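You operate a simulated robot arm through the tools that you are given. There is no shell and no other tool. Be economical: measure what you need, move in short steps, check, and stop when the job is done.

You run a simulated robot arm. Do the job below in one go: nothing can be reset, and whatever is moved stays where it is left.

## Task
Fit the blue switch from the tray into fixture one and wire it.
Fine: clamp it, push the slide home, hang lead 1 on posts 1; the power stays off.

The check looks at the end state, three seconds after you hand in, the way a careful person would. Anything else that was tipped, shoved, dropped, spilled or broken makes it a failure.

## Robot
A 6-joint arm with a two-finger parallel gripper on a trunk, on a base that drives. Base frame: it is fixed to the floor where the robot stands at the start and does not move with it; the origin is under the middle of the robot, x ahead of it, y to its left, z up. Units: m, degrees, N and s.
With the tool pointing down near the work surface it reaches from about 0.32 to 0.8 m from the robot's upright axis, wherever it stands. Its first joint turns from -166.0 to 166.0 degrees. Places, roughly: black switch, blue switch, red switch [1.5, -0.25, 0.75]; blue preset button [0.8, -0.1, 1]; clamp slide [0.9, 0, 1.1]; copper knob [0.9, 0.1, 1.6]; fixture one [0.8, 0.1, 1.1]; lead [1.25, -0.25, 0.75]; panel speed dial [1, -0.2, 1]; panel start button [1, -0.2, 1]; panel stop button [1.1, -0.2, 1]; post pair one [0.6, -0.2, 0.9]; red power switch [0.6, -0.1, 1]; slide knob four [1.1, -0.1, 1.1]; slide knob one [0.8, 0, 1.1]; slide knob three [1, 0, 1.1]; slide knob two [0.9, 0, 1.1]; weight [1.5, -0.5, 0.75]. Payload 3.43 kg.
Tool frame: the origin (TCP) lies between the finger pads and is the grasp point; the fingertips stand 0.034 m ahead of it; z points along the fingers, y is the line along which they close. The gripper opens to 0.128 m. The fingers are 0.024 m wide and 0.012 m thick; the gripper's body (0.048 by 0.13 m) begins 0.096 m behind the TCP.
Orientation is told as [roll, pitch, yaw] about the base's x, y, z axes, in that order, counted from this pose: with the fingers straight down and closing along the base's y, the tool's x points along the base's -x, its y along +y and its z along -z.

## Interface
- The arm moves only by the tool send_rows. Its argument "increments" is a list of rows, each a list of 7 numbers: the shift along the tool's x, y, z in m, then the turn, a rotation vector about the tool's x, y, z in degrees, then the opening, from 0 (shut) to 1 (fully open). In form: [[x, y, z, rx, ry, rz, gripper], ...]. A call has 1 to 12 rows; each row shifts and turns the commanded pose from where the row before left it, along the tool's axes as they then stand. Rows are played at 5 a second. More than 0.05 m and 8.6 degrees between two rows, or a gripper value outside its range, and nothing of the call is played. Where a pose cannot be reached the arm comes as near as it can. A force on the tool above 60 N (or 10 N above the force at the start of the call, whichever is more), or a blocked arm, ends the call early, and 0.2 s more pass. The fingers move at their own pace (about 0.045 m/s each) and stop on an object; they squeeze with about 40 N. The grip force told is the motor's: it shows also when the fingers shut on nothing. Time passes only in rows, and 0.2 s behind the last, so rows that do not move let the fingers close. It gives the time, the measured TCP pose, the force on the tool (base axes), the opening and the grip force at its end, in the units of the frame above (readings bear some noise), with the torque about the TCP (base axes, N m) and any sound that the robot's microphone picked up.
- Cameras (640 x 400 px; columns grow to the right, rows downward): "scene" is now at [0.0265, 0.1023, 1.5501]; the picture's right is [-0.26, -0.97, 0.00], its down [-0.32, 0.08, -0.95] and it looks along [0.91, -0.24, -0.33] (base axes); focal length 290 px, centre (320, 200). "wrist" rides on the gripper at [0.076, -0.011, -0.16] in the tool frame; the picture's right is [0.15, 0.99, 0.00], its down [-0.88, 0.13, -0.46] and it looks along [-0.45, 0.07, 0.89] (tool axes); focal length 234 px, centre (320, 200). There is no depth. A picture from a camera that has moved, and an enlarged one, comes with that camera's place and axes in the base frame and with its lens. The place of the scene camera against the robot may be out by one fixed shift of up to 0.018 m in any direction.
- get_image(camera): a new picture of that camera. The clock stands still meanwhile.
- steer(legs): drives the robot by 1 to 6 legs, each [ahead, turn to the left] in m and degrees, along the robot's own axes; the way and the turn of a leg run together, so that a leg with both is an arc; at most 1.5 m and 180 degrees a leg. The arm and the cameras ride along, it lands a little off, and it stops where it bumps. It gives what a move gives.
- pan_tilt(pan, tilt): turns the head with the scene camera to pan (to the left, within 155 degrees either way) and tilt (down, from -29 to 69), counted from straight ahead of the robot. It gives what a move gives.
- enlarge(camera, box): a new picture of the part [left, top, right, bottom] of that camera's present view, enlarged. The clock stands still meanwhile.
- close_job(): hands the job in; it is judged then, once.

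Go step by step. Nothing tells you exact positions but the pictures and the camera data: compare them with the known pose of the tool, close in by small moves and look again before you grip or let go. The budget is 120 turns and 82 pictures, counting those below and the enlarged ones. Unless the task says otherwise, let go and move clear before handing in, and close with one line.

The tools are called after "Emit:" as name(argument=value, ...) on one line, values as JSON. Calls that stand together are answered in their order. send_rows: Moves the arm, as the interface text tells. Its arguments: {"type":"object","properties":{"increments":{"type":"array","items":{"type":"array","items":{"type":"number"}}}},"required":["increments"]} The other tools are called the same way: steer (legs) drives the base; pan_tilt (pan, tilt) turns the head that bears the scene camera; get_image (camera) takes a picture; enlarge (camera, box) takes an enlarged picture of a part of a camera's view; close_job () hands the job in.

At the start:

```text
t: 0.0
tcp_pos: [0.3727, -0.058, 1.2915]
orientation: [0.0, -0.1, 0.2]
wrist_force: [0.9, -0.7, 0.0]
wrist_torque: [-0.01, -0.01, 0.02]
grip_width: 0.1278
finger_force: 0.1
robot x, y, heading: [-0.0036, -0.0184, -0.2]
head pan, tilt: [-15.0, 19.0]
```

scene: 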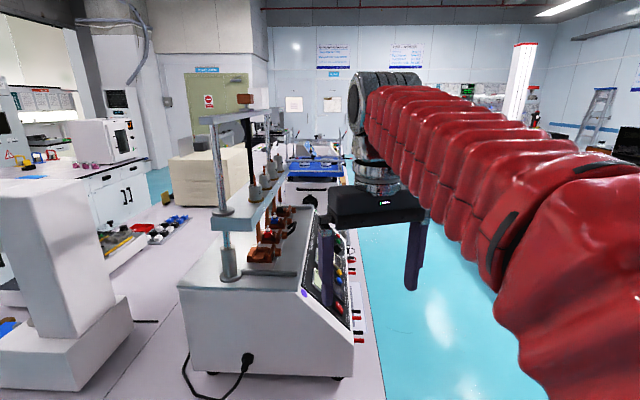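
wrist: 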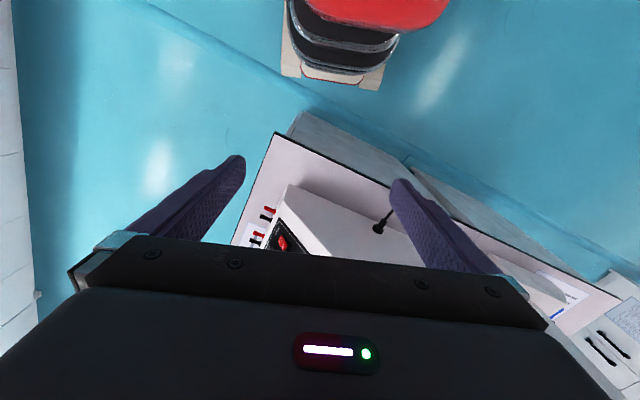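

I see the test machine ahead with fixtures along its top and the arm partly in the way. First I'll zoom in on the machine and the places behind it.

Emit:
enlarge(camera="scene", box=[180, 80, 380, 380])

Emit:
enlarge(camera="scene", box=[240, 120, 380, 210])

```text
1.33 times, centred on (280, 230) of scene
camera zoom: at [0.0265, 0.1023, 1.5501], right [-0.26, -0.97, 0.0], down [-0.32, 0.08, -0.95], along [0.91, -0.24, -0.33], focal length 386 px, centre (373, 160)
```

zoom: 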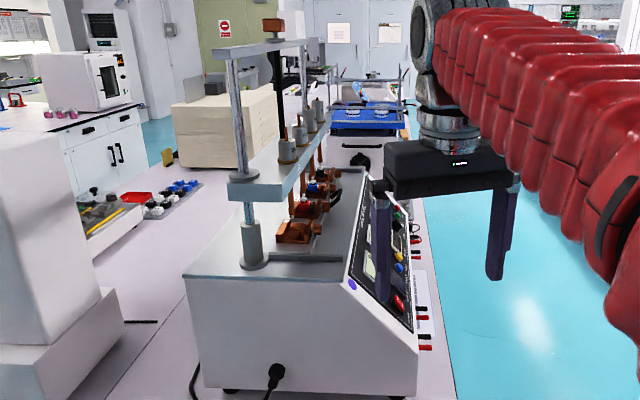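

```text
4.44 times, centred on (310, 165) of scene
camera zoom: at [0.0265, 0.1023, 1.5501], right [-0.26, -0.97, 0.0], down [-0.32, 0.08, -0.95], along [0.91, -0.24, -0.33], focal length 1287 px, centre (364, 356)
```

zoom: 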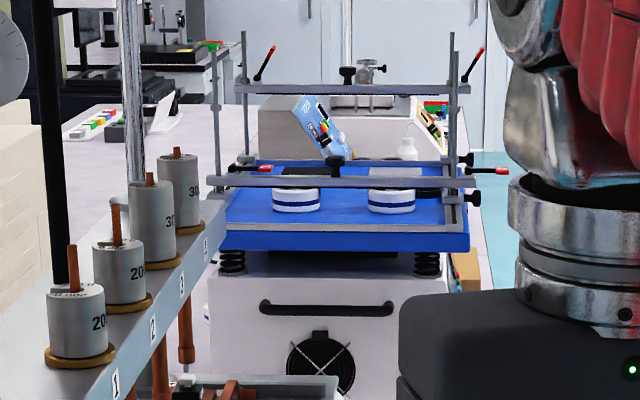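

The machine's panel faces -y, so the aisle to the right is where I should work from. I'll look there before driving.

Emit:
pan_tilt(pan=-60, tilt=40)

Emit:
get_image(camera="scene")

```text
t: 1.1
tcp_pos: [0.3729, -0.0586, 1.2925]
orientation: [0.0, 0.1, 0.0]
wrist_force: [0.3, 0.2, -0.6]
wrist_torque: [-0.03, 0.02, -0.01]
grip_width: 0.128
finger_force: 0.1
robot x, y, heading: [-0.0048, -0.0196, -0.1]
head pan, tilt: [-60.0, 40.0]
```

```text
77 pictures are left
camera scene: at [-0.021, 0.0528, 1.5172], right [-0.87, -0.5, 0.0], down [-0.32, 0.56, -0.77], along [0.38, -0.66, -0.64], focal length 290 px, centre (320, 200)
```

scene: 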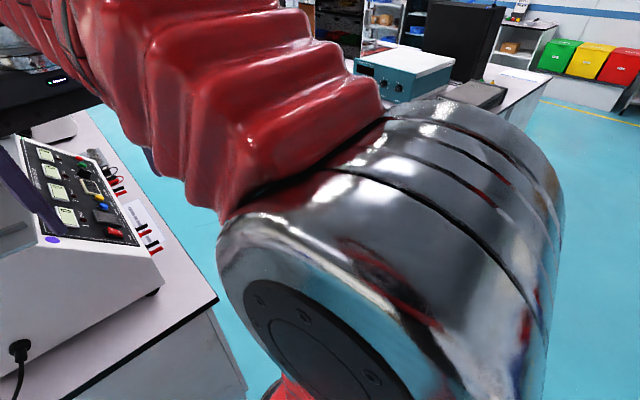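

The bench is turned about -18° and its edge runs from about (0.47,-0.19). I need to know the size of my own base and the aisle, so I look down and around.

Emit:
pan_tilt(pan=-20, tilt=69)

Emit:
get_image(camera="scene")

Emit:
pan_tilt(pan=-120, tilt=45)

Emit:
get_image(camera="scene")

```text
t: 2.2
tcp_pos: [0.3738, -0.0584, 1.2927]
orientation: [0.1, 0.0, 0.1]
wrist_force: [-0.5, 0.1, -0.3]
wrist_torque: [0.0, -0.01, -0.03]
grip_width: 0.1281
finger_force: 0.1
robot x, y, heading: [-0.0035, -0.017, 0.2]
head pan, tilt: [-20.0, 68.8]
```

```text
76 pictures are left
camera scene: at [-0.011, 0.1073, 1.481], right [-0.34, -0.94, 0.0], down [-0.88, 0.32, -0.36], along [0.34, -0.12, -0.93], focal length 290 px, centre (320, 200)
```

scene: 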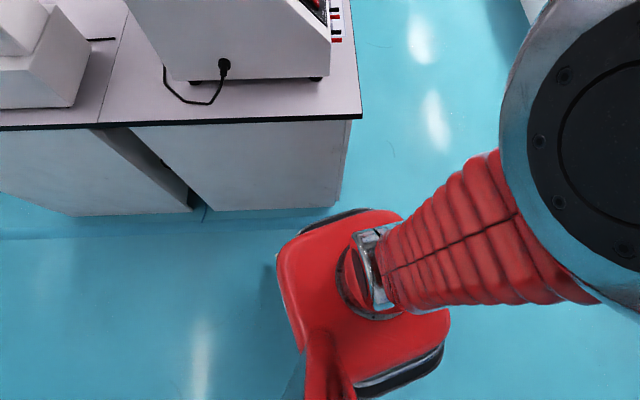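

```text
t: 4.0
tcp_pos: [0.3734, -0.0587, 1.2921]
orientation: [0.0, 0.0, 0.1]
wrist_force: [-0.4, -0.3, 0.1]
wrist_torque: [0.0, 0.0, 0.02]
grip_width: 0.1281
finger_force: 0.1
robot x, y, heading: [-0.0046, -0.0173, -0.1]
head pan, tilt: [-120.0, 45.0]
```

```text
75 pictures are left
camera scene: at [-0.1042, 0.056, 1.5099], right [-0.87, 0.5, 0.0], down [0.35, 0.61, -0.71], along [-0.35, -0.61, -0.71], focal length 290 px, centre (320, 200)
```

scene: 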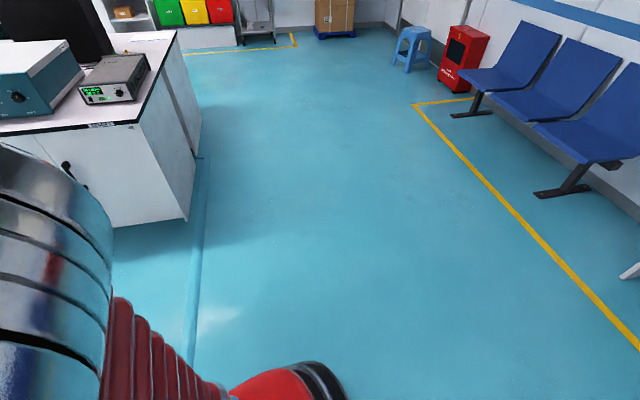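

My base is about 0.3 m half-length, and the aisle is about 1.4 m wide. I'll stand parallel to the bench (heading -18°) about 0.4 m off its edge, and stop beside the machine to study it.

Emit:
steer(legs=[[0, -108], [0.42, 0], [0, 90], [0.75, 0]])

Emit:
pan_tilt(pan=90, tilt=35)

Emit:
get_image(camera="scene")

```text
t: 24.2
tcp_pos: [0.9228, -0.8098, 1.2914]
orientation: [-0.1, 0.0, -18.2]
wrist_force: [0.3, 0.1, 0.6]
wrist_torque: [-0.01, -0.01, 0.0]
grip_width: 0.1278
finger_force: 0.1
robot x, y, heading: [0.5767, -0.6545, -18.6]
head pan, tilt: [-120.0, 45.0]
```

```text
t: 27.2
tcp_pos: [0.9224, -0.8093, 1.2917]
orientation: [0.0, 0.0, -18.1]
wrist_force: [-0.1, -0.7, -0.2]
wrist_torque: [0.0, -0.02, 0.0]
grip_width: 0.1279
finger_force: 0.1
robot x, y, heading: [0.5745, -0.6538, -18.7]
head pan, tilt: [90.0, 35.0]
```

```text
74 pictures are left
camera scene: at [0.5991, -0.4151, 1.5247], right [0.95, -0.32, 0.0], down [-0.18, -0.54, -0.82], along [0.26, 0.78, -0.57], focal length 290 px, centre (320, 200)
```

scene: 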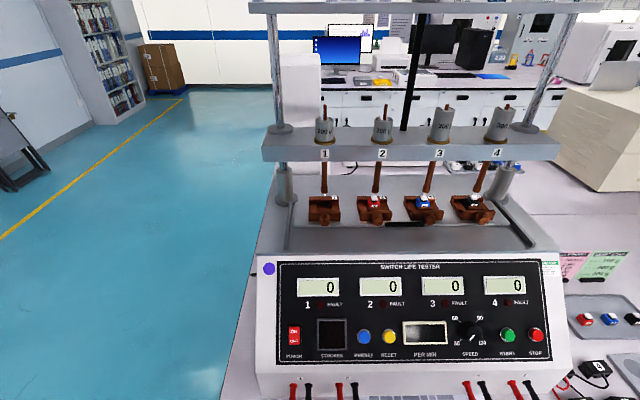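

Very clear view of the switch life tester. Zooming in on fixture one and the surrounding parts.

Emit:
enlarge(camera="scene", box=[260, 90, 420, 260])

Emit:
enlarge(camera="scene", box=[340, 130, 560, 260])

Emit:
pan_tilt(pan=60, tilt=55)

Emit:
get_image(camera="scene")

```text
2.35 times, centred on (340, 175) of scene
camera zoom: at [0.5991, -0.4151, 1.5247], right [0.95, -0.32, 0.0], down [-0.18, -0.54, -0.82], along [0.26, 0.78, -0.57], focal length 682 px, centre (273, 259)
```

zoom: 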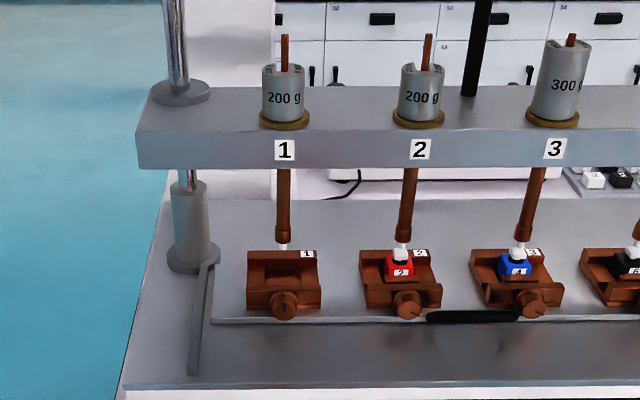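

```text
2.91 times, centred on (450, 195) of scene
camera zoom: at [0.5991, -0.4151, 1.5247], right [0.95, -0.32, 0.0], down [-0.18, -0.54, -0.82], along [0.26, 0.78, -0.57], focal length 843 px, centre (-58, 214)
```

zoom: 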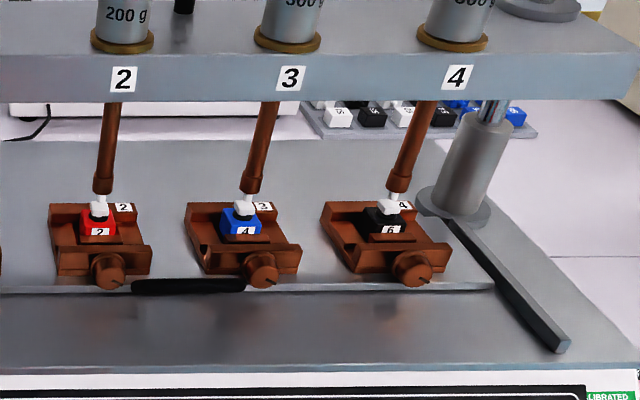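

```text
t: 28.2
tcp_pos: [0.9234, -0.808, 1.2926]
orientation: [0.0, 0.0, -18.1]
wrist_force: [-0.4, -0.1, 0.0]
wrist_torque: [0.02, 0.0, -0.02]
grip_width: 0.1278
finger_force: 0.1
robot x, y, heading: [0.5795, -0.6554, -18.5]
head pan, tilt: [60.0, 55.0]
```

```text
71 pictures are left
camera scene: at [0.6252, -0.4507, 1.4965], right [0.66, -0.75, 0.0], down [-0.61, -0.54, -0.57], along [0.43, 0.38, -0.82], focal length 290 px, centre (320, 200)
```

scene: 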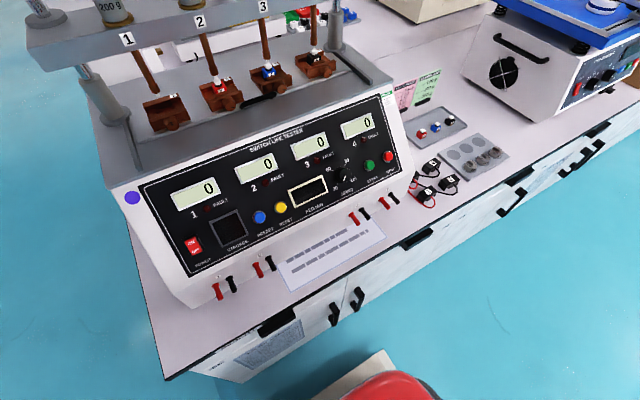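

Fixture one is empty; the switch tray, a weight tray and the leads lie right of the machine. Zooming in on the tray/leads area.

Emit:
enlarge(camera="scene", box=[380, 70, 520, 210])

Emit:
pan_tilt(pan=90, tilt=45)

Emit:
enlarge(camera="scene", box=[280, 90, 380, 190])

Emit:
enlarge(camera="scene", box=[250, 250, 450, 400])

```text
2.86 times, centred on (450, 140) of scene
camera zoom: at [0.6252, -0.4507, 1.4965], right [0.66, -0.75, 0.0], down [-0.61, -0.54, -0.57], along [0.43, 0.38, -0.82], focal length 828 px, centre (-51, 371)
```

zoom: 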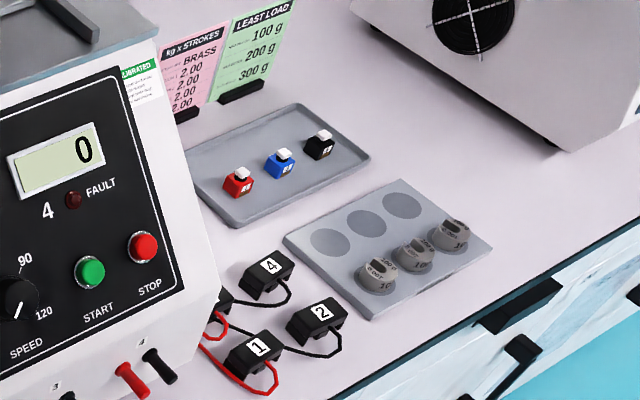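

```text
t: 29.1
tcp_pos: [0.924, -0.8084, 1.2928]
orientation: [0.0, -0.1, -18.1]
wrist_force: [-0.4, -0.4, 0.1]
wrist_torque: [0.03, 0.02, 0.02]
grip_width: 0.1281
finger_force: 0.1
robot x, y, heading: [0.5779, -0.6536, -18.5]
head pan, tilt: [90.0, 45.0]
```

```text
4.00 times, centred on (330, 140) of scene
camera zoom: at [0.597, -0.4215, 1.5099], right [0.95, -0.32, 0.0], down [-0.22, -0.67, -0.71], along [0.22, 0.67, -0.71], focal length 1159 px, centre (280, 440)
```

zoom: 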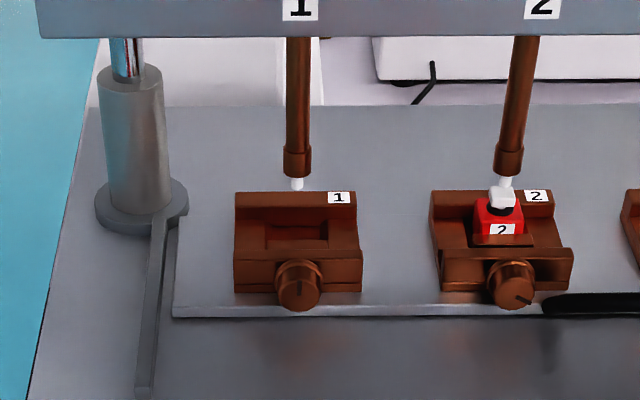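

```text
2.67 times, centred on (350, 325) of scene
camera zoom: at [0.597, -0.4215, 1.5099], right [0.95, -0.32, 0.0], down [-0.22, -0.67, -0.71], along [0.22, 0.67, -0.71], focal length 772 px, centre (240, -133)
```

zoom: 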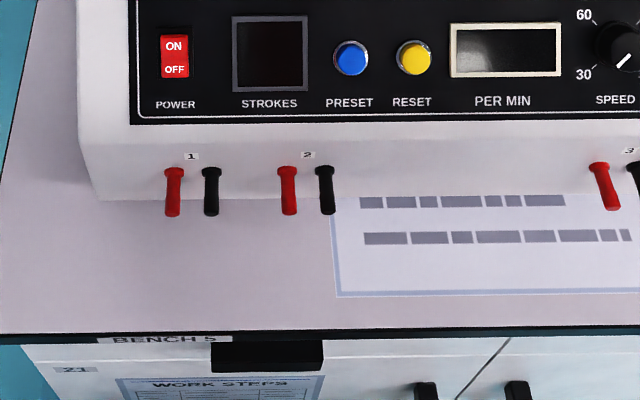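

There's a "WORK STEPS" sheet on the cabinet and a card on the bench; I'll try reading them before acting.

Emit:
pan_tilt(pan=90, tilt=69)

Emit:
get_image(camera="scene")

```text
t: 30.0
tcp_pos: [0.9235, -0.8089, 1.2925]
orientation: [0.1, 0.0, -18.1]
wrist_force: [0.3, 0.8, -0.7]
wrist_torque: [-0.02, 0.02, -0.01]
grip_width: 0.1281
finger_force: 0.0
robot x, y, heading: [0.5769, -0.6544, -18.3]
head pan, tilt: [90.0, 68.8]
```

```text
67 pictures are left
camera scene: at [0.589, -0.4455, 1.481], right [0.95, -0.32, 0.0], down [-0.29, -0.88, -0.36], along [0.11, 0.34, -0.93], focal length 290 px, centre (320, 200)
```

scene: 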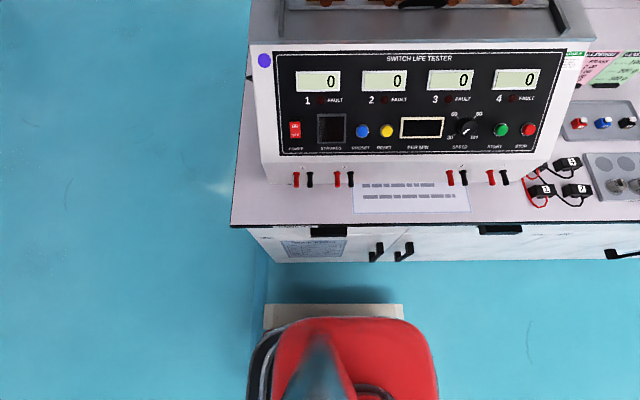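

Emit:
enlarge(camera="scene", box=[275, 232, 355, 268])

Emit:
enlarge(camera="scene", box=[350, 165, 480, 220])

```text
8.00 times, centred on (315, 250) of scene
camera zoom: at [0.589, -0.4455, 1.481], right [0.95, -0.32, 0.0], down [-0.29, -0.88, -0.36], along [0.11, 0.34, -0.93], focal length 2317 px, centre (360, -200)
```

zoom: 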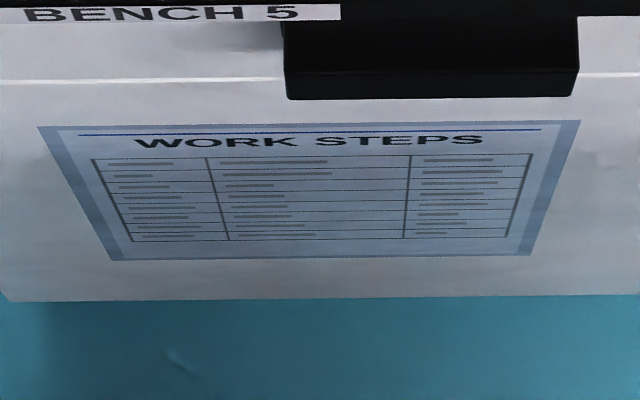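

```text
4.92 times, centred on (415, 192) of scene
camera zoom: at [0.589, -0.4455, 1.481], right [0.95, -0.32, 0.0], down [-0.29, -0.88, -0.36], along [0.11, 0.34, -0.93], focal length 1426 px, centre (-148, 237)
```

zoom: 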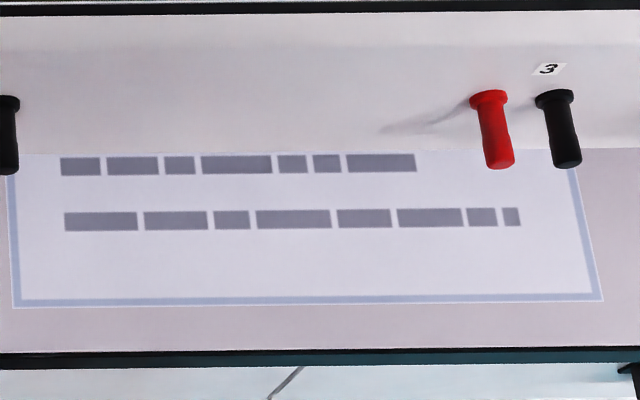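

No readable text there. I want a crisp look at fixtures 1 and 2/3 to learn how the clamps work.

Emit:
pan_tilt(pan=80, tilt=40)

Emit:
get_image(camera="scene")

```text
t: 30.9
tcp_pos: [0.9235, -0.808, 1.2921]
orientation: [0.0, 0.0, -18.1]
wrist_force: [0.3, -0.5, 0.2]
wrist_torque: [0.0, -0.01, -0.01]
grip_width: 0.1283
finger_force: 0.1
robot x, y, heading: [0.5771, -0.6543, -18.3]
head pan, tilt: [80.0, 40.0]
```

```text
64 pictures are left
camera scene: at [0.6117, -0.4239, 1.5171], right [0.88, -0.48, 0.0], down [-0.31, -0.57, -0.77], along [0.36, 0.67, -0.64], focal length 290 px, centre (320, 200)
```

scene: 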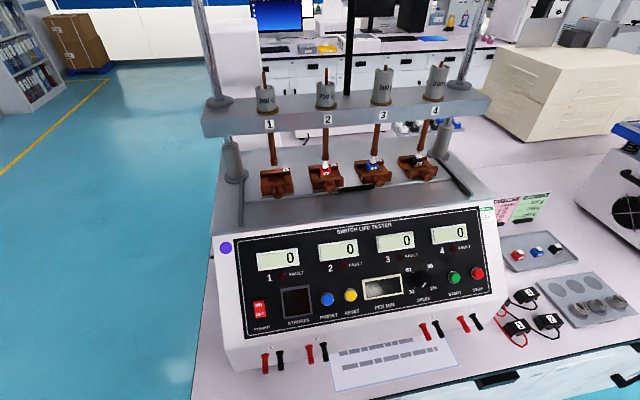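

Emit:
enlarge(camera="scene", box=[245, 140, 345, 210])

Emit:
enlarge(camera="scene", box=[330, 145, 400, 200])

```text
5.71 times, centred on (295, 175) of scene
camera zoom: at [0.6117, -0.4239, 1.5171], right [0.88, -0.48, 0.0], down [-0.31, -0.57, -0.77], along [0.36, 0.67, -0.64], focal length 1655 px, centre (463, 343)
```

zoom: 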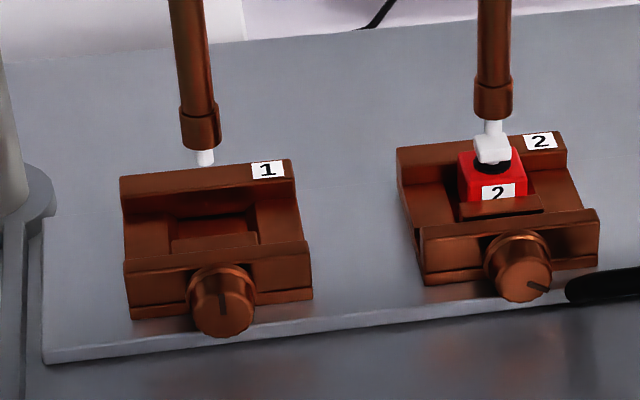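

```text
7.27 times, centred on (365, 172) of scene
camera zoom: at [0.6117, -0.4239, 1.5171], right [0.88, -0.48, 0.0], down [-0.31, -0.57, -0.77], along [0.36, 0.67, -0.64], focal length 2107 px, centre (-7, 400)
```

zoom: 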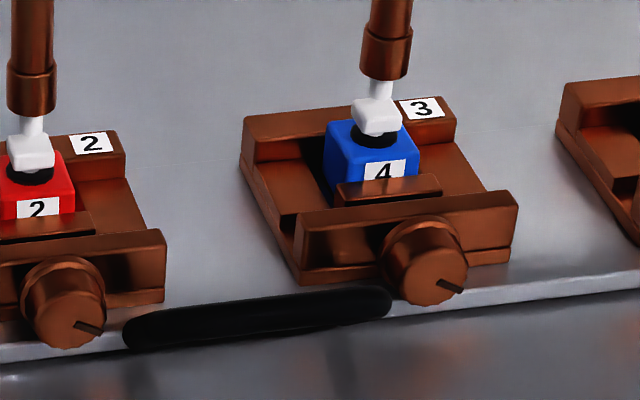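

The clamp looks like a jaw moved by a turning knob (2–4 have their marks turned, 1 does not), and the black-handled plate looks like the "slide". Next I drive along the bench to the switch tray.

Emit:
steer(legs=[[0.73, 0.3]])

Emit:
pan_tilt(pan=95, tilt=50)

Emit:
get_image(camera="scene")

```text
t: 36.0
tcp_pos: [1.6254, -1.0366, 1.2927]
orientation: [0.0, 0.0, -17.7]
wrist_force: [1.1, 0.0, 0.5]
wrist_torque: [-0.02, 0.0, -0.01]
grip_width: 0.1279
finger_force: 0.0
robot x, y, heading: [1.2803, -0.8837, -18.1]
head pan, tilt: [80.0, 40.0]
```

```text
t: 36.8
tcp_pos: [1.6263, -1.0358, 1.2926]
orientation: [0.0, -0.1, -17.7]
wrist_force: [0.3, -0.6, 0.0]
wrist_torque: [0.02, 0.0, 0.02]
grip_width: 0.1283
finger_force: 0.1
robot x, y, heading: [1.2789, -0.8824, -18.0]
head pan, tilt: [95.0, 50.0]
```

```text
61 pictures are left
camera scene: at [1.2879, -0.6538, 1.503], right [0.97, -0.22, 0.0], down [-0.17, -0.75, -0.64], along [0.14, 0.63, -0.77], focal length 290 px, centre (320, 200)
```

scene: 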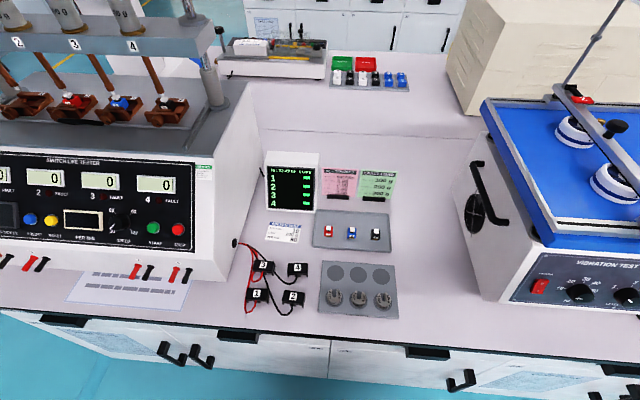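

Two views put the blue switch at about (1.47, -0.23, 0.82), within reach from here. Zooming in on switches and leads.

Emit:
enlarge(camera="scene", box=[310, 205, 400, 255])

Emit:
enlarge(camera="scene", box=[225, 235, 325, 325])

Emit:
enlarge(camera="scene", box=[0, 40, 230, 170])

```text
7.11 times, centred on (355, 230) of scene
camera zoom: at [1.2879, -0.6538, 1.503], right [0.97, -0.22, 0.0], down [-0.17, -0.75, -0.64], along [0.14, 0.63, -0.77], focal length 2060 px, centre (71, -13)
```

zoom: 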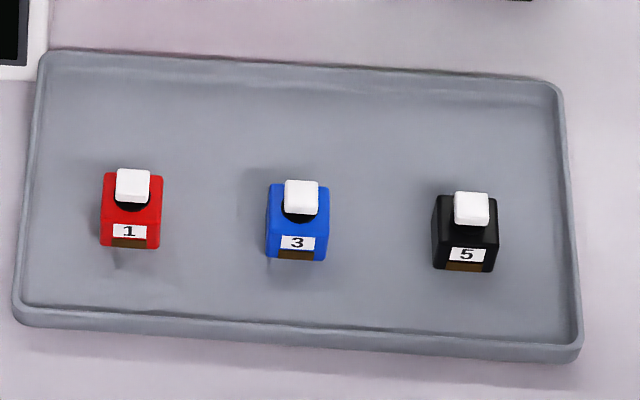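

```text
4.44 times, centred on (275, 280) of scene
camera zoom: at [1.2879, -0.6538, 1.503], right [0.97, -0.22, 0.0], down [-0.17, -0.75, -0.64], along [0.14, 0.63, -0.77], focal length 1287 px, centre (520, -156)
```

zoom: 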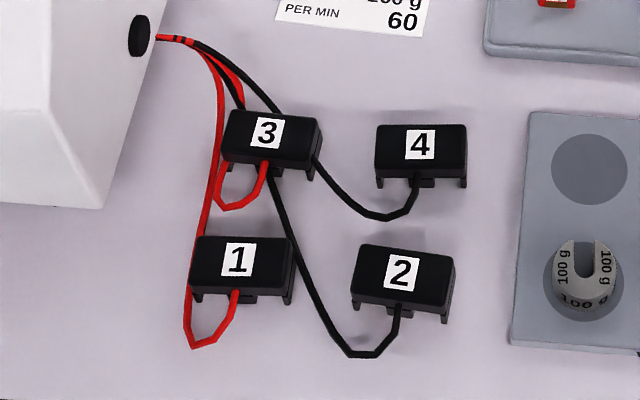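

```text
2.78 times, centred on (115, 105) of scene
camera zoom: at [1.2879, -0.6538, 1.503], right [0.97, -0.22, 0.0], down [-0.17, -0.75, -0.64], along [0.14, 0.63, -0.77], focal length 806 px, centre (890, 464)
```

zoom: 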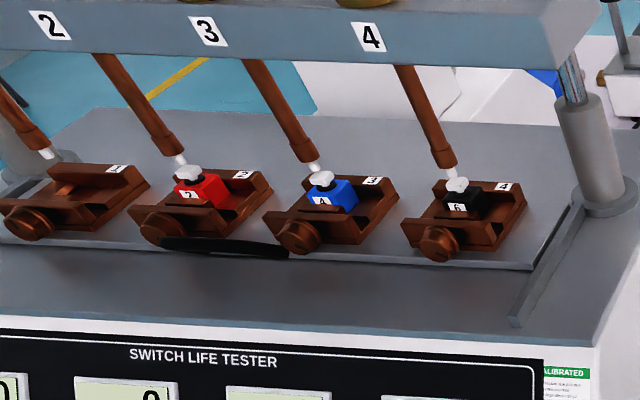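

Triangulating two views: rod tips rest exactly on the caps of switches 2–4 (z≈1.17), so fixture one can only be loaded with the slide pulled out by its black handle (≈(0.91,-0.03,1.14)). First I'll back up to where both lead 1 and posts 1 are within reach, and swing the arm over the bench.

Emit:
steer(legs=[[-0.54, 0]])

Emit:
send_rows(increments=[[0.0032, 0.0483, 0, 0, 0, -7.5, 1], [0.0032, 0.0483, 0, 0, 0, -7.5, 1], [0.0032, 0.0483, 0, 0, 0, -7.5, 1], [0.0032, 0.0483, 0, 0, 0, -7.5, 1], [0.0032, 0.0483, 0, 0, 0, -7.5, 1], [0.0032, 0.0483, 0, 0, 0, -7.5, 1], [0.0032, 0.0483, 0, 0, 0, -7.5, 1], [0.0032, 0.0483, 0, 0, 0, -7.5, 1]])

Emit:
pan_tilt(pan=60, tilt=50)

Emit:
get_image(camera="scene")

```text
t: 40.8
tcp_pos: [1.1106, -0.8688, 1.2927]
orientation: [0.0, 0.1, -17.7]
wrist_force: [-0.5, -0.1, -0.6]
wrist_torque: [0.01, -0.01, 0.0]
grip_width: 0.1279
finger_force: 0.1
robot x, y, heading: [0.7636, -0.7163, -18.0]
head pan, tilt: [95.0, 50.0]
```

```text
t: 42.5
tcp_pos: [1.0311, -0.5083, 1.2926]
orientation: [0.0, 0.1, 42.3]
wrist_force: [-0.1, 0.4, 0.6]
wrist_torque: [0.0, 0.01, -0.01]
grip_width: 0.128
finger_force: 0.1
robot x, y, heading: [0.7635, -0.7149, -17.8]
head pan, tilt: [95.0, 50.0]
```

```text
t: 43.6
tcp_pos: [1.0307, -0.5085, 1.2938]
orientation: [0.0, 0.0, 42.2]
wrist_force: [0.4, 0.7, 0.0]
wrist_torque: [0.03, 0.04, -0.02]
grip_width: 0.1281
finger_force: 0.1
robot x, y, heading: [0.7586, -0.7118, -18.0]
head pan, tilt: [60.0, 50.0]
```

```text
57 pictures are left
camera scene: at [0.8121, -0.5102, 1.5029], right [0.67, -0.74, 0.0], down [-0.57, -0.51, -0.64], along [0.48, 0.43, -0.77], focal length 290 px, centre (320, 200)
```

scene: 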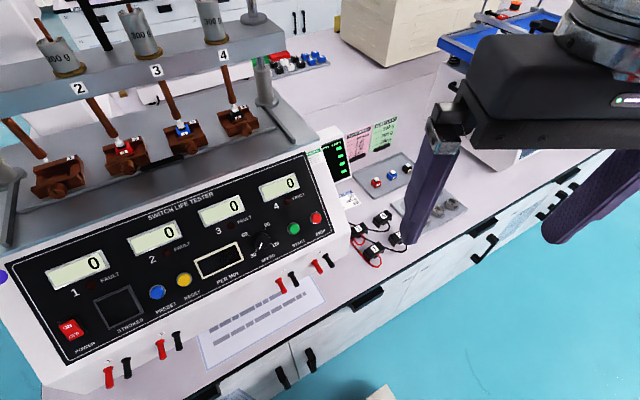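

The arm is over the bench now. I turn the tool so the fingers close along the bench and hover above lead 1.

Emit:
send_rows(increments=[[0, 0, 0, 0, 0, -7.5, 1], [0, 0, 0, 0, 0, -7.5, 1], [0, 0, 0, 0, 0, -7.5, 1], [0, 0, 0, 0, 0, -7.5, 1], [-0.0246, -0.0136, 0.03, 0, 0, 0, 1], [-0.0246, -0.0136, 0.03, 0, 0, 0, 1], [-0.0246, -0.0136, 0.03, 0, 0, 0, 1], [-0.0246, -0.0136, 0.03, 0, 0, 0, 1], [-0.0246, -0.0136, 0.03, 0, 0, 0, 1], [-0.0246, -0.0136, 0.03, 0, 0, 0, 1], [-0.0246, -0.0136, 0.03, 0, 0, 0, 1], [-0.0246, -0.0136, 0.03, 0, 0, 0, 1]])

Emit:
get_image(camera="wrist")

```text
t: 46.2
tcp_pos: [1.1942, -0.3534, 1.0551]
orientation: [0.0, 0.0, 72.3]
wrist_force: [0.5, -0.6, 0.0]
wrist_torque: [-0.02, -0.02, 0.01]
grip_width: 0.1278
finger_force: 0.0
robot x, y, heading: [0.7619, -0.7156, -17.8]
head pan, tilt: [60.0, 50.0]
```

```text
56 pictures are left
camera wrist: at [1.1816, -0.4301, 1.2135], right [-0.99, 0.16, 0.0], down [0.14, 0.88, 0.46], along [0.07, 0.45, -0.89], focal length 234 px, centre (320, 200)
```

wrist: 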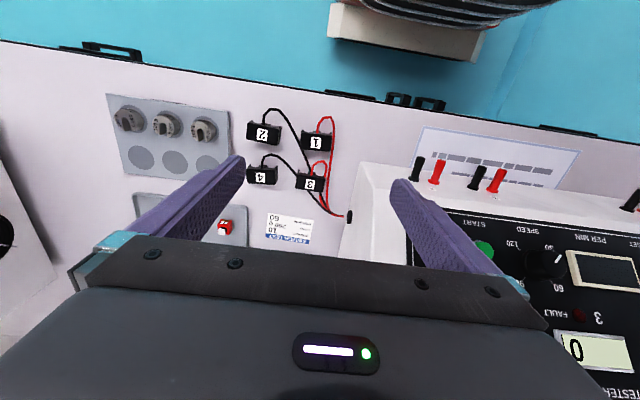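

Lead 1 is nearly under the tool. Zooming in on it to see its shape.

Emit:
enlarge(camera="wrist", box=[240, 90, 360, 220])

Emit:
enlarge(camera="scene", box=[80, 320, 200, 395])

```text
3.08 times, centred on (300, 155) of wrist
camera zoom: at [1.1816, -0.4301, 1.2135], right [-0.99, 0.16, 0.0], down [0.14, 0.88, 0.46], along [0.07, 0.45, -0.89], focal length 720 px, centre (382, 338)
```

zoom: 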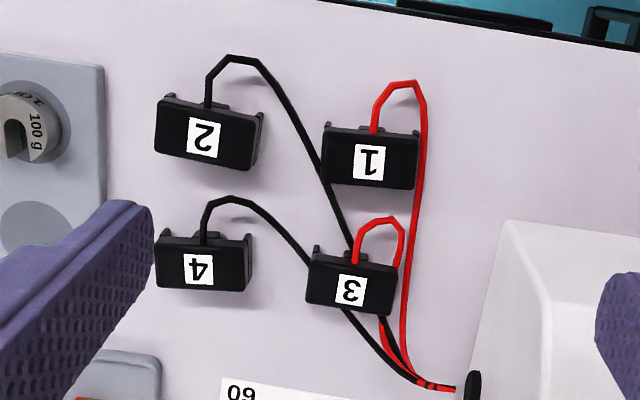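

```text
5.33 times, centred on (140, 358) of scene
camera zoom: at [0.8122, -0.5102, 1.5029], right [0.67, -0.74, 0.0], down [-0.57, -0.51, -0.64], along [0.48, 0.43, -0.77], focal length 1545 px, centre (1280, -640)
```

zoom: 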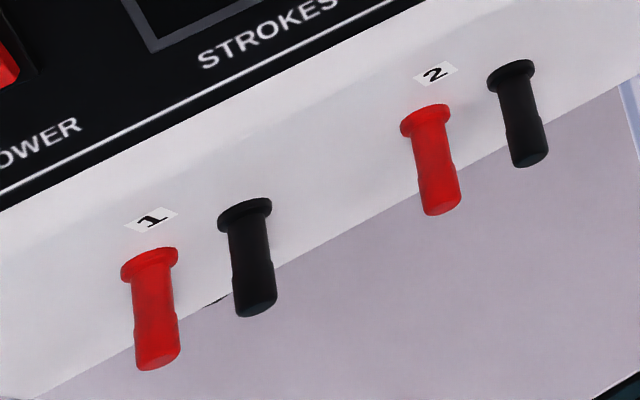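

Lead 1's block is about 50×30 mm with downward slots, turned some 4° from my tool. I align, narrow the fingers and descend part way, then look again.

Emit:
send_rows(increments=[[0, 0, 0, 0, 0, -4.4, 0.68], [-0.0047, -0.0025, 0.045, 0, 0, 0, 0.68], [-0.0047, -0.0025, 0.045, 0, 0, 0, 0.68], [0, 0, 0.035, 0, 0, 0, 0.68], [0, 0, 0, 0, 0, 0, 0.68]])

Emit:
get_image(camera="wrist")

```text
t: 47.4
tcp_pos: [1.1999, -0.3458, 0.9288]
orientation: [0.0, 0.0, 76.9]
wrist_force: [-0.3, -0.6, 0.4]
wrist_torque: [0.0, 0.01, 0.03]
grip_width: 0.0872
finger_force: 0.0
robot x, y, heading: [0.7642, -0.721, -17.8]
head pan, tilt: [60.0, 50.0]
```

```text
53 pictures are left
camera wrist: at [1.1953, -0.4223, 1.0881], right [-1.0, 0.08, 0.0], down [0.07, 0.89, 0.46], along [0.04, 0.45, -0.89], focal length 234 px, centre (320, 200)
```

wrist: 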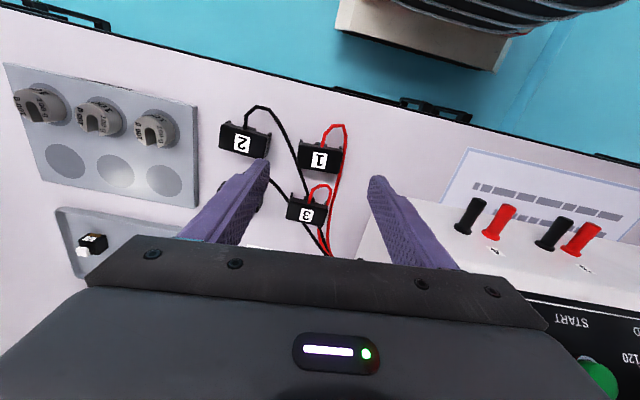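

Triangulated: lead 1's top is at about (1.202, -0.342, 0.83). I narrow a bit and descend around it.

Emit:
send_rows(increments=[[-0.0047, -0.001, 0.02, 0, 0, 0, 0.55], [0, 0, 0.025, 0, 0, 0, 0.55], [0, 0, 0.02, 0, 0, 0, 0.55], [0, 0, 0.012, 0, 0, 0, 0.55]])

Emit:
get_image(camera="wrist")

Emit:
pan_tilt(pan=45, tilt=45)

Emit:
get_image(camera="scene")

```text
t: 48.4
tcp_pos: [1.2031, -0.3414, 0.852]
orientation: [-0.1, 0.0, 76.7]
wrist_force: [-0.8, -0.2, 0.6]
wrist_torque: [-0.03, 0.01, -0.01]
grip_width: 0.0705
finger_force: 0.1
robot x, y, heading: [0.7641, -0.7144, -17.8]
head pan, tilt: [60.0, 50.0]
```

```text
52 pictures are left
camera wrist: at [1.1973, -0.4183, 1.0109], right [-1.0, 0.08, 0.0], down [0.07, 0.89, 0.46], along [0.04, 0.45, -0.89], focal length 234 px, centre (320, 200)
```

wrist: 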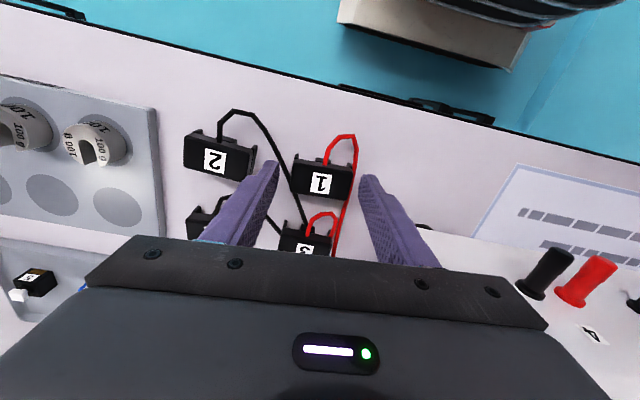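

```text
t: 49.1
tcp_pos: [1.2026, -0.3408, 0.8517]
orientation: [0.0, -0.1, 76.8]
wrist_force: [0.3, -0.7, 0.1]
wrist_torque: [-0.02, -0.02, 0.0]
grip_width: 0.0702
finger_force: 0.0
robot x, y, heading: [0.7619, -0.719, -18.2]
head pan, tilt: [45.0, 45.0]
```

```text
51 pictures are left
camera scene: at [0.8276, -0.5248, 1.5098], right [0.46, -0.89, 0.0], down [-0.63, -0.32, -0.71], along [0.63, 0.32, -0.71], focal length 290 px, centre (320, 200)
```

scene: 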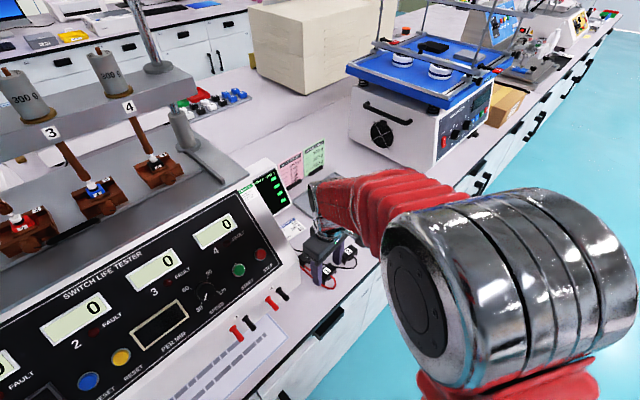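

The fingertips (z≈0.818) are still about at the block's top, so I descend a little further in guarded steps.

Emit:
send_rows(increments=[[-0.002, 0, 0.01, 0, 0, 0, 0.55], [0, 0, 0.006, 0, 0, 0, 0.55], [0, 0, 0.004, 0, 0, 0, 0.55]])

Emit:
enlarge(camera="wrist", box=[240, 100, 420, 250])

Emit:
enlarge(camera="scene", box=[290, 215, 370, 300])

```text
t: 49.9
tcp_pos: [1.2037, -0.3396, 0.8339]
orientation: [-0.1, -0.2, 76.9]
wrist_force: [-3.8, -11.1, 38.6]
wrist_torque: [-0.31, 1.72, 0.35]
grip_width: 0.0712
finger_force: 0.5
robot x, y, heading: [0.7648, -0.7165, -18.1]
head pan, tilt: [45.0, 45.0]
```

```text
2.67 times, centred on (330, 175) of wrist
camera zoom: at [1.1978, -0.4168, 0.9935], right [-1.0, 0.08, 0.0], down [0.07, 0.89, 0.46], along [0.04, 0.46, -0.89], focal length 624 px, centre (293, 267)
```

zoom: 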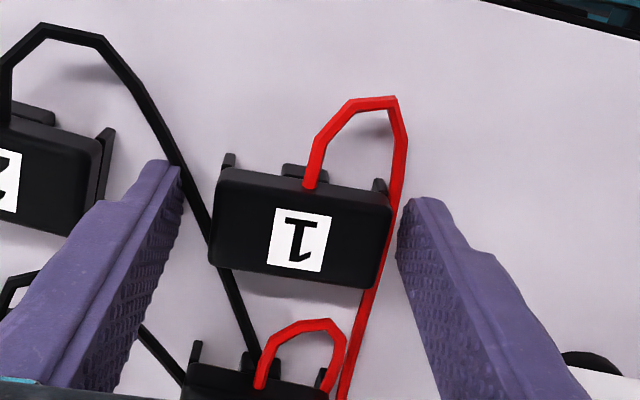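

```text
4.71 times, centred on (330, 258) of scene
camera zoom: at [0.8269, -0.5255, 1.51], right [0.45, -0.89, 0.0], down [-0.63, -0.32, -0.71], along [0.63, 0.32, -0.71], focal length 1363 px, centre (273, -71)
```

zoom: 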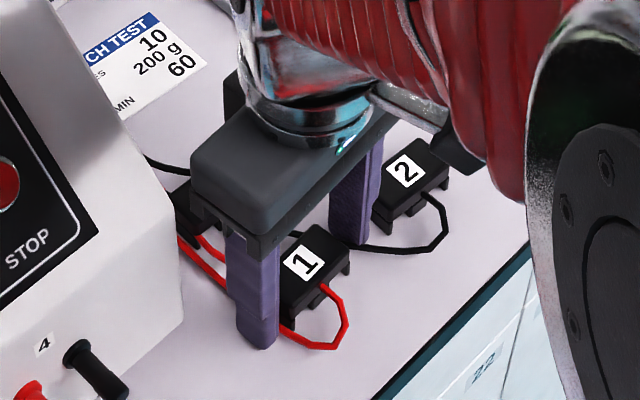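

I touched the bench (z≈0.80), so I raise 5 mm; lead 1's block is centred between the fingers. Now I close.

Emit:
send_rows(increments=[[0, 0, -0.006, 0, 0, 0, 0.55], [0, 0, 0, 0, 0, 0, 0.55]])

Emit:
send_rows(increments=[[0, 0, 0, 0, 0, 0, 0], [0, 0, 0, 0, 0, 0, 0], [0, 0, 0, 0, 0, 0, 0], [0, 0, 0, 0, 0, 0, 0]])

Emit:
enlarge(camera="wrist", box=[240, 100, 420, 250])

```text
t: 50.5
tcp_pos: [1.2027, -0.3388, 0.8369]
orientation: [-0.1, 0.1, 76.7]
wrist_force: [0.7, -1.0, -0.4]
wrist_torque: [0.04, -0.02, 0.02]
grip_width: 0.0704
finger_force: 0.1
robot x, y, heading: [0.7663, -0.7184, -17.6]
head pan, tilt: [45.0, 45.0]
```

```text
t: 51.5
tcp_pos: [1.2037, -0.3385, 0.8364]
orientation: [0.0, -0.1, 76.7]
wrist_force: [0.3, 0.1, -0.7]
wrist_torque: [-0.02, -0.03, 0.04]
grip_width: 0.051
finger_force: 41.0
robot x, y, heading: [0.7631, -0.7185, -17.8]
head pan, tilt: [45.0, 45.0]
```

```text
2.67 times, centred on (330, 175) of wrist
camera zoom: at [1.1976, -0.4162, 0.997], right [-1.0, 0.08, 0.0], down [0.08, 0.89, 0.46], along [0.04, 0.45, -0.89], focal length 624 px, centre (293, 267)
```

zoom: 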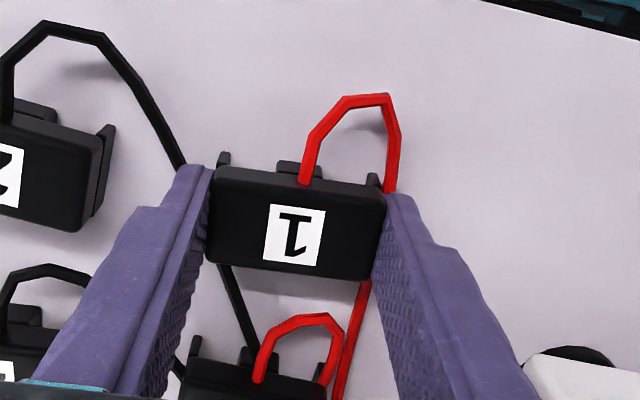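

Lead 1 is held (width 51 mm). I lift it clear and look.

Emit:
send_rows(increments=[[0, 0, -0.02, 0, 0, 0, 0], [0, 0, -0.045, 0, 0, 0, 0], [0, 0, -0.045, 0, 0, 0, 0], [0, 0, -0.045, 0, 0, 0, 0], [0, 0, -0.01, 0, 0, 4.3, 0]])

Emit:
get_image(camera="scene")

```text
t: 52.7
tcp_pos: [1.2032, -0.339, 1.0018]
orientation: [0.0, 0.0, 72.4]
wrist_force: [0.5, -0.2, -0.4]
wrist_torque: [0.05, -0.01, 0.0]
grip_width: 0.0511
finger_force: 40.0
robot x, y, heading: [0.7624, -0.7149, -17.7]
head pan, tilt: [45.0, 45.0]
```

```text
47 pictures are left
camera scene: at [0.8276, -0.5249, 1.5099], right [0.45, -0.89, 0.0], down [-0.63, -0.32, -0.71], along [0.63, 0.32, -0.71], focal length 290 px, centre (320, 200)
```

scene: 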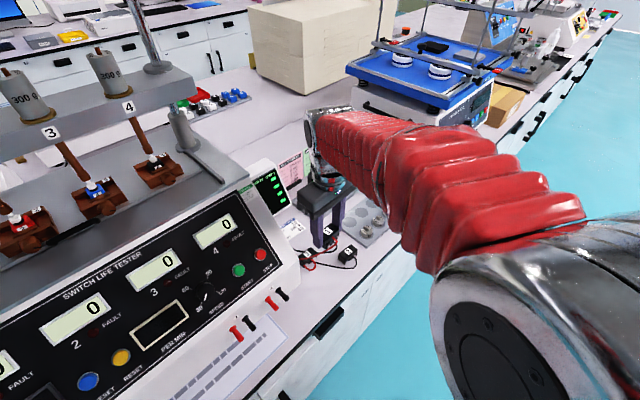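

The lead is lifted cleanly. Now I carry it along the front of the machine to above posts 1.

Emit:
send_rows(increments=[[0.005, 0.046, 0, 0, 0, 0, 0], [0.005, 0.046, 0, 0, 0, 0, 0], [0.002, 0.049, 0, 0, 0, 0, 0], [0, 0.049, 0, 0, 0, 0, 0], [0, 0.049, 0, 0, 0, 0, 0], [0, 0.049, 0, 0, 0, 0, 0], [0, 0.049, 0, 0, 0, 0, 0], [0, 0.049, 0, 0, 0, 0, 0], [0, 0.049, 0, 0, 0, 0, 0], [0, 0.049, 0, 0, 0, 0, 0], [0, 0.049, 0, 0, 0, 0, 0], [0, 0.049, 0, 0, 0, 0, 0]])

Emit:
get_image(camera="wrist")

Emit:
pan_tilt(pan=100, tilt=50)

Emit:
get_image(camera="scene")

```text
t: 54.6
tcp_pos: [0.9219, -0.2491, 1.0145]
orientation: [0.2, -1.3, 60.8]
wrist_force: [0.0, -0.6, -0.5]
wrist_torque: [0.0, -0.03, 0.0]
grip_width: 0.051
finger_force: 40.3
robot x, y, heading: [0.7646, -0.715, -17.9]
head pan, tilt: [45.0, 45.0]
stopped in row 9: the arm was blocked; the commanded pose is now the measured one
```

```text
46 pictures are left
camera wrist: at [0.8946, -0.3266, 1.1722], right [-0.94, 0.35, 0.0], down [0.31, 0.82, 0.48], along [0.17, 0.45, -0.88], focal length 234 px, centre (320, 200)
```

wrist: 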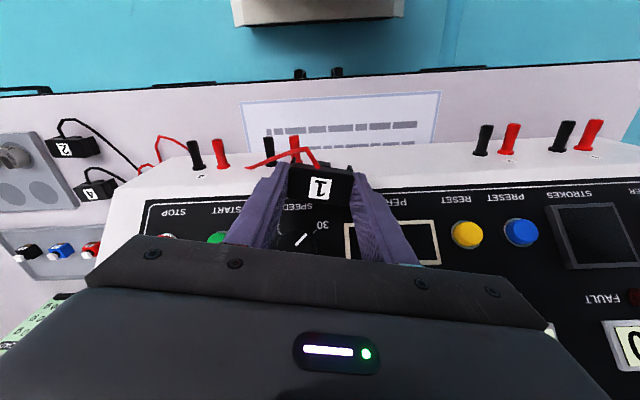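

```text
t: 55.9
tcp_pos: [0.9211, -0.2499, 1.0142]
orientation: [0.3, -1.3, 60.9]
wrist_force: [0.9, 0.0, -0.9]
wrist_torque: [0.03, -0.02, 0.03]
grip_width: 0.051
finger_force: 39.9
robot x, y, heading: [0.7621, -0.7167, -17.7]
head pan, tilt: [100.0, 50.0]
```

```text
45 pictures are left
camera scene: at [0.7656, -0.4855, 1.5029], right [0.99, -0.14, 0.0], down [-0.11, -0.76, -0.64], along [0.09, 0.64, -0.77], focal length 290 px, centre (320, 200)
```

scene: 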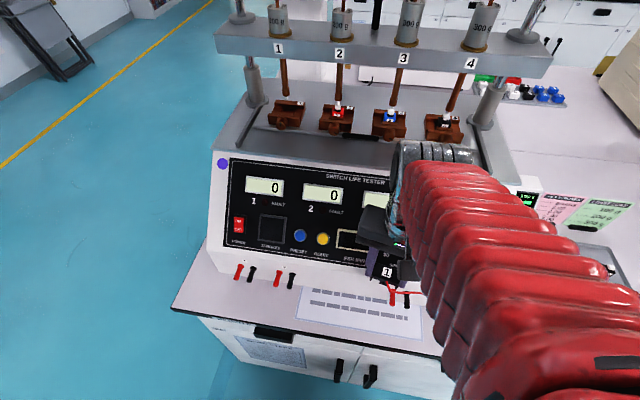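

The arm was blocked mid-way with no force at the tool; I look closely to tell whether something touches or it's a joint matter.

Emit:
enlarge(camera="scene", box=[320, 120, 520, 320])

```text
2.00 times, centred on (420, 220) of scene
camera zoom: at [0.7656, -0.4855, 1.5029], right [0.99, -0.14, 0.0], down [-0.11, -0.76, -0.64], along [0.09, 0.64, -0.77], focal length 579 px, centre (120, 160)
```

zoom: 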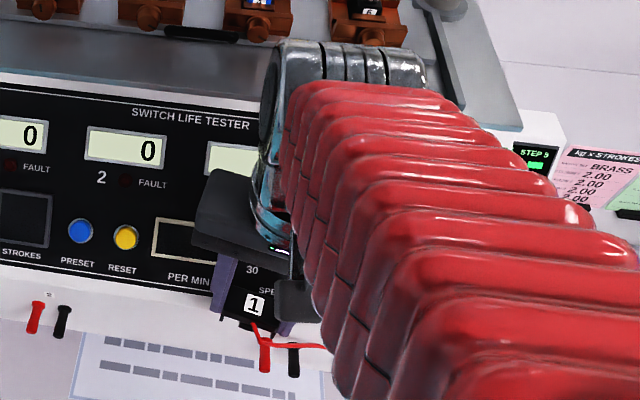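

No contact at the tool: only the first joint lagged, so the arm ran into my own head mast (left side) at about 90°. I back the arm off a bit, then reposition the base further back and turned a bit toward the bench.

Emit:
send_rows(increments=[[0.015, -0.03, -0.01, 0, 0, 0, 0], [0.015, -0.03, -0.01, 0, 1.3, -4, 0], [0, 0, 0, 0, 0, -7.5, 0]])

Emit:
steer(legs=[[-0.5, 0], [0, 14]])

Emit:
get_image(camera="scene")

```text
t: 56.6
tcp_pos: [0.9579, -0.3057, 1.0334]
orientation: [0.2, 0.0, 72.7]
wrist_force: [0.9, -0.5, -0.7]
wrist_torque: [0.01, -0.01, -0.01]
grip_width: 0.0509
finger_force: 40.0
robot x, y, heading: [0.7582, -0.7142, -18.0]
head pan, tilt: [100.0, 50.0]
```

```text
t: 61.5
tcp_pos: [0.3776, -0.1147, 1.0328]
orientation: [0.3, -0.1, 86.5]
wrist_force: [11.4, -1.6, -1.3]
wrist_torque: [-0.02, -0.26, -0.04]
grip_width: 0.0514
finger_force: 39.8
robot x, y, heading: [0.2857, -0.566, -4.3]
head pan, tilt: [100.0, 50.0]
```

```text
43 pictures are left
camera scene: at [0.2316, -0.3405, 1.503], right [0.99, 0.1, 0.0], down [0.08, -0.76, -0.64], along [-0.06, 0.64, -0.77], focal length 290 px, centre (320, 200)
```

scene: 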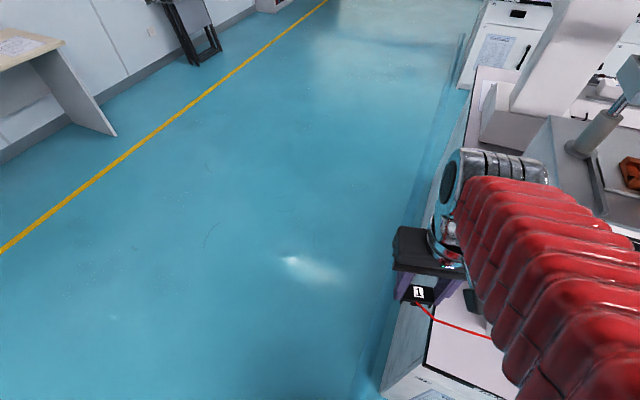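

The wire is tugging slightly at this far end, so I swing back toward posts 1 (u≈0.66) right away, squaring the tool with the machine.

Emit:
send_rows(increments=[[0, -0.03, 0, 0, 0, 7, 0], [0, -0.045, 0, 0, 0, 7.1, 0], [0, -0.045, 0, 0, 0, 0, 0], [0, -0.045, 0, 0, 0, 0, 0], [0, -0.045, 0, 0, 0, 0, 0], [0, -0.03, 0, 0, 0, 0, 0]])

Emit:
get_image(camera="wrist")

Emit:
pan_tilt(pan=65, tilt=50)

Emit:
get_image(camera="scene")

```text
t: 62.9
tcp_pos: [0.6101, -0.1742, 1.0334]
orientation: [0.2, 0.0, 72.4]
wrist_force: [-0.5, 0.4, 0.5]
wrist_torque: [-0.01, -0.01, -0.01]
grip_width: 0.0511
finger_force: 40.3
robot x, y, heading: [0.286, -0.5639, -4.1]
head pan, tilt: [100.0, 50.0]
```

```text
42 pictures are left
camera wrist: at [0.599, -0.2521, 1.1934], right [-0.99, 0.16, 0.0], down [0.14, 0.88, 0.46], along [0.07, 0.45, -0.89], focal length 234 px, centre (320, 200)
```

wrist: 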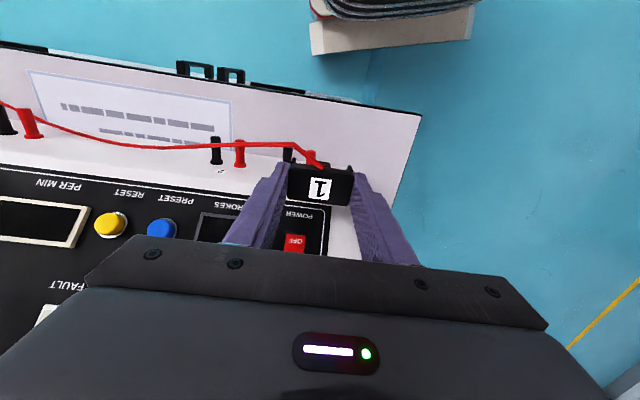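

```text
t: 63.9
tcp_pos: [0.6096, -0.1751, 1.0335]
orientation: [0.2, -0.1, 72.4]
wrist_force: [-0.7, -0.9, -0.4]
wrist_torque: [-0.03, -0.01, 0.03]
grip_width: 0.0513
finger_force: 40.0
robot x, y, heading: [0.2874, -0.5679, -4.1]
head pan, tilt: [65.0, 50.0]
```

```text
41 pictures are left
camera scene: at [0.2766, -0.3499, 1.5029], right [0.87, -0.49, 0.0], down [-0.37, -0.67, -0.64], along [0.31, 0.56, -0.77], focal length 290 px, centre (320, 200)
```

scene: 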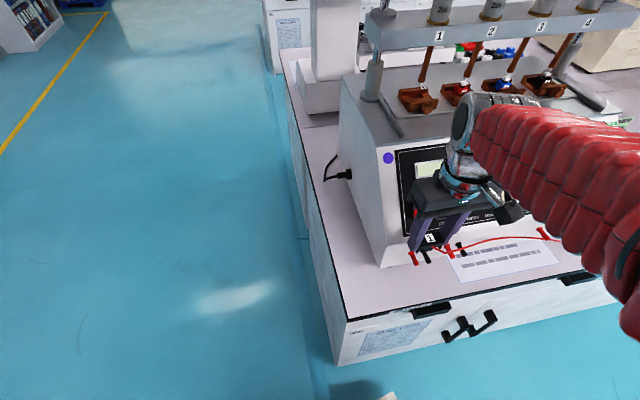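

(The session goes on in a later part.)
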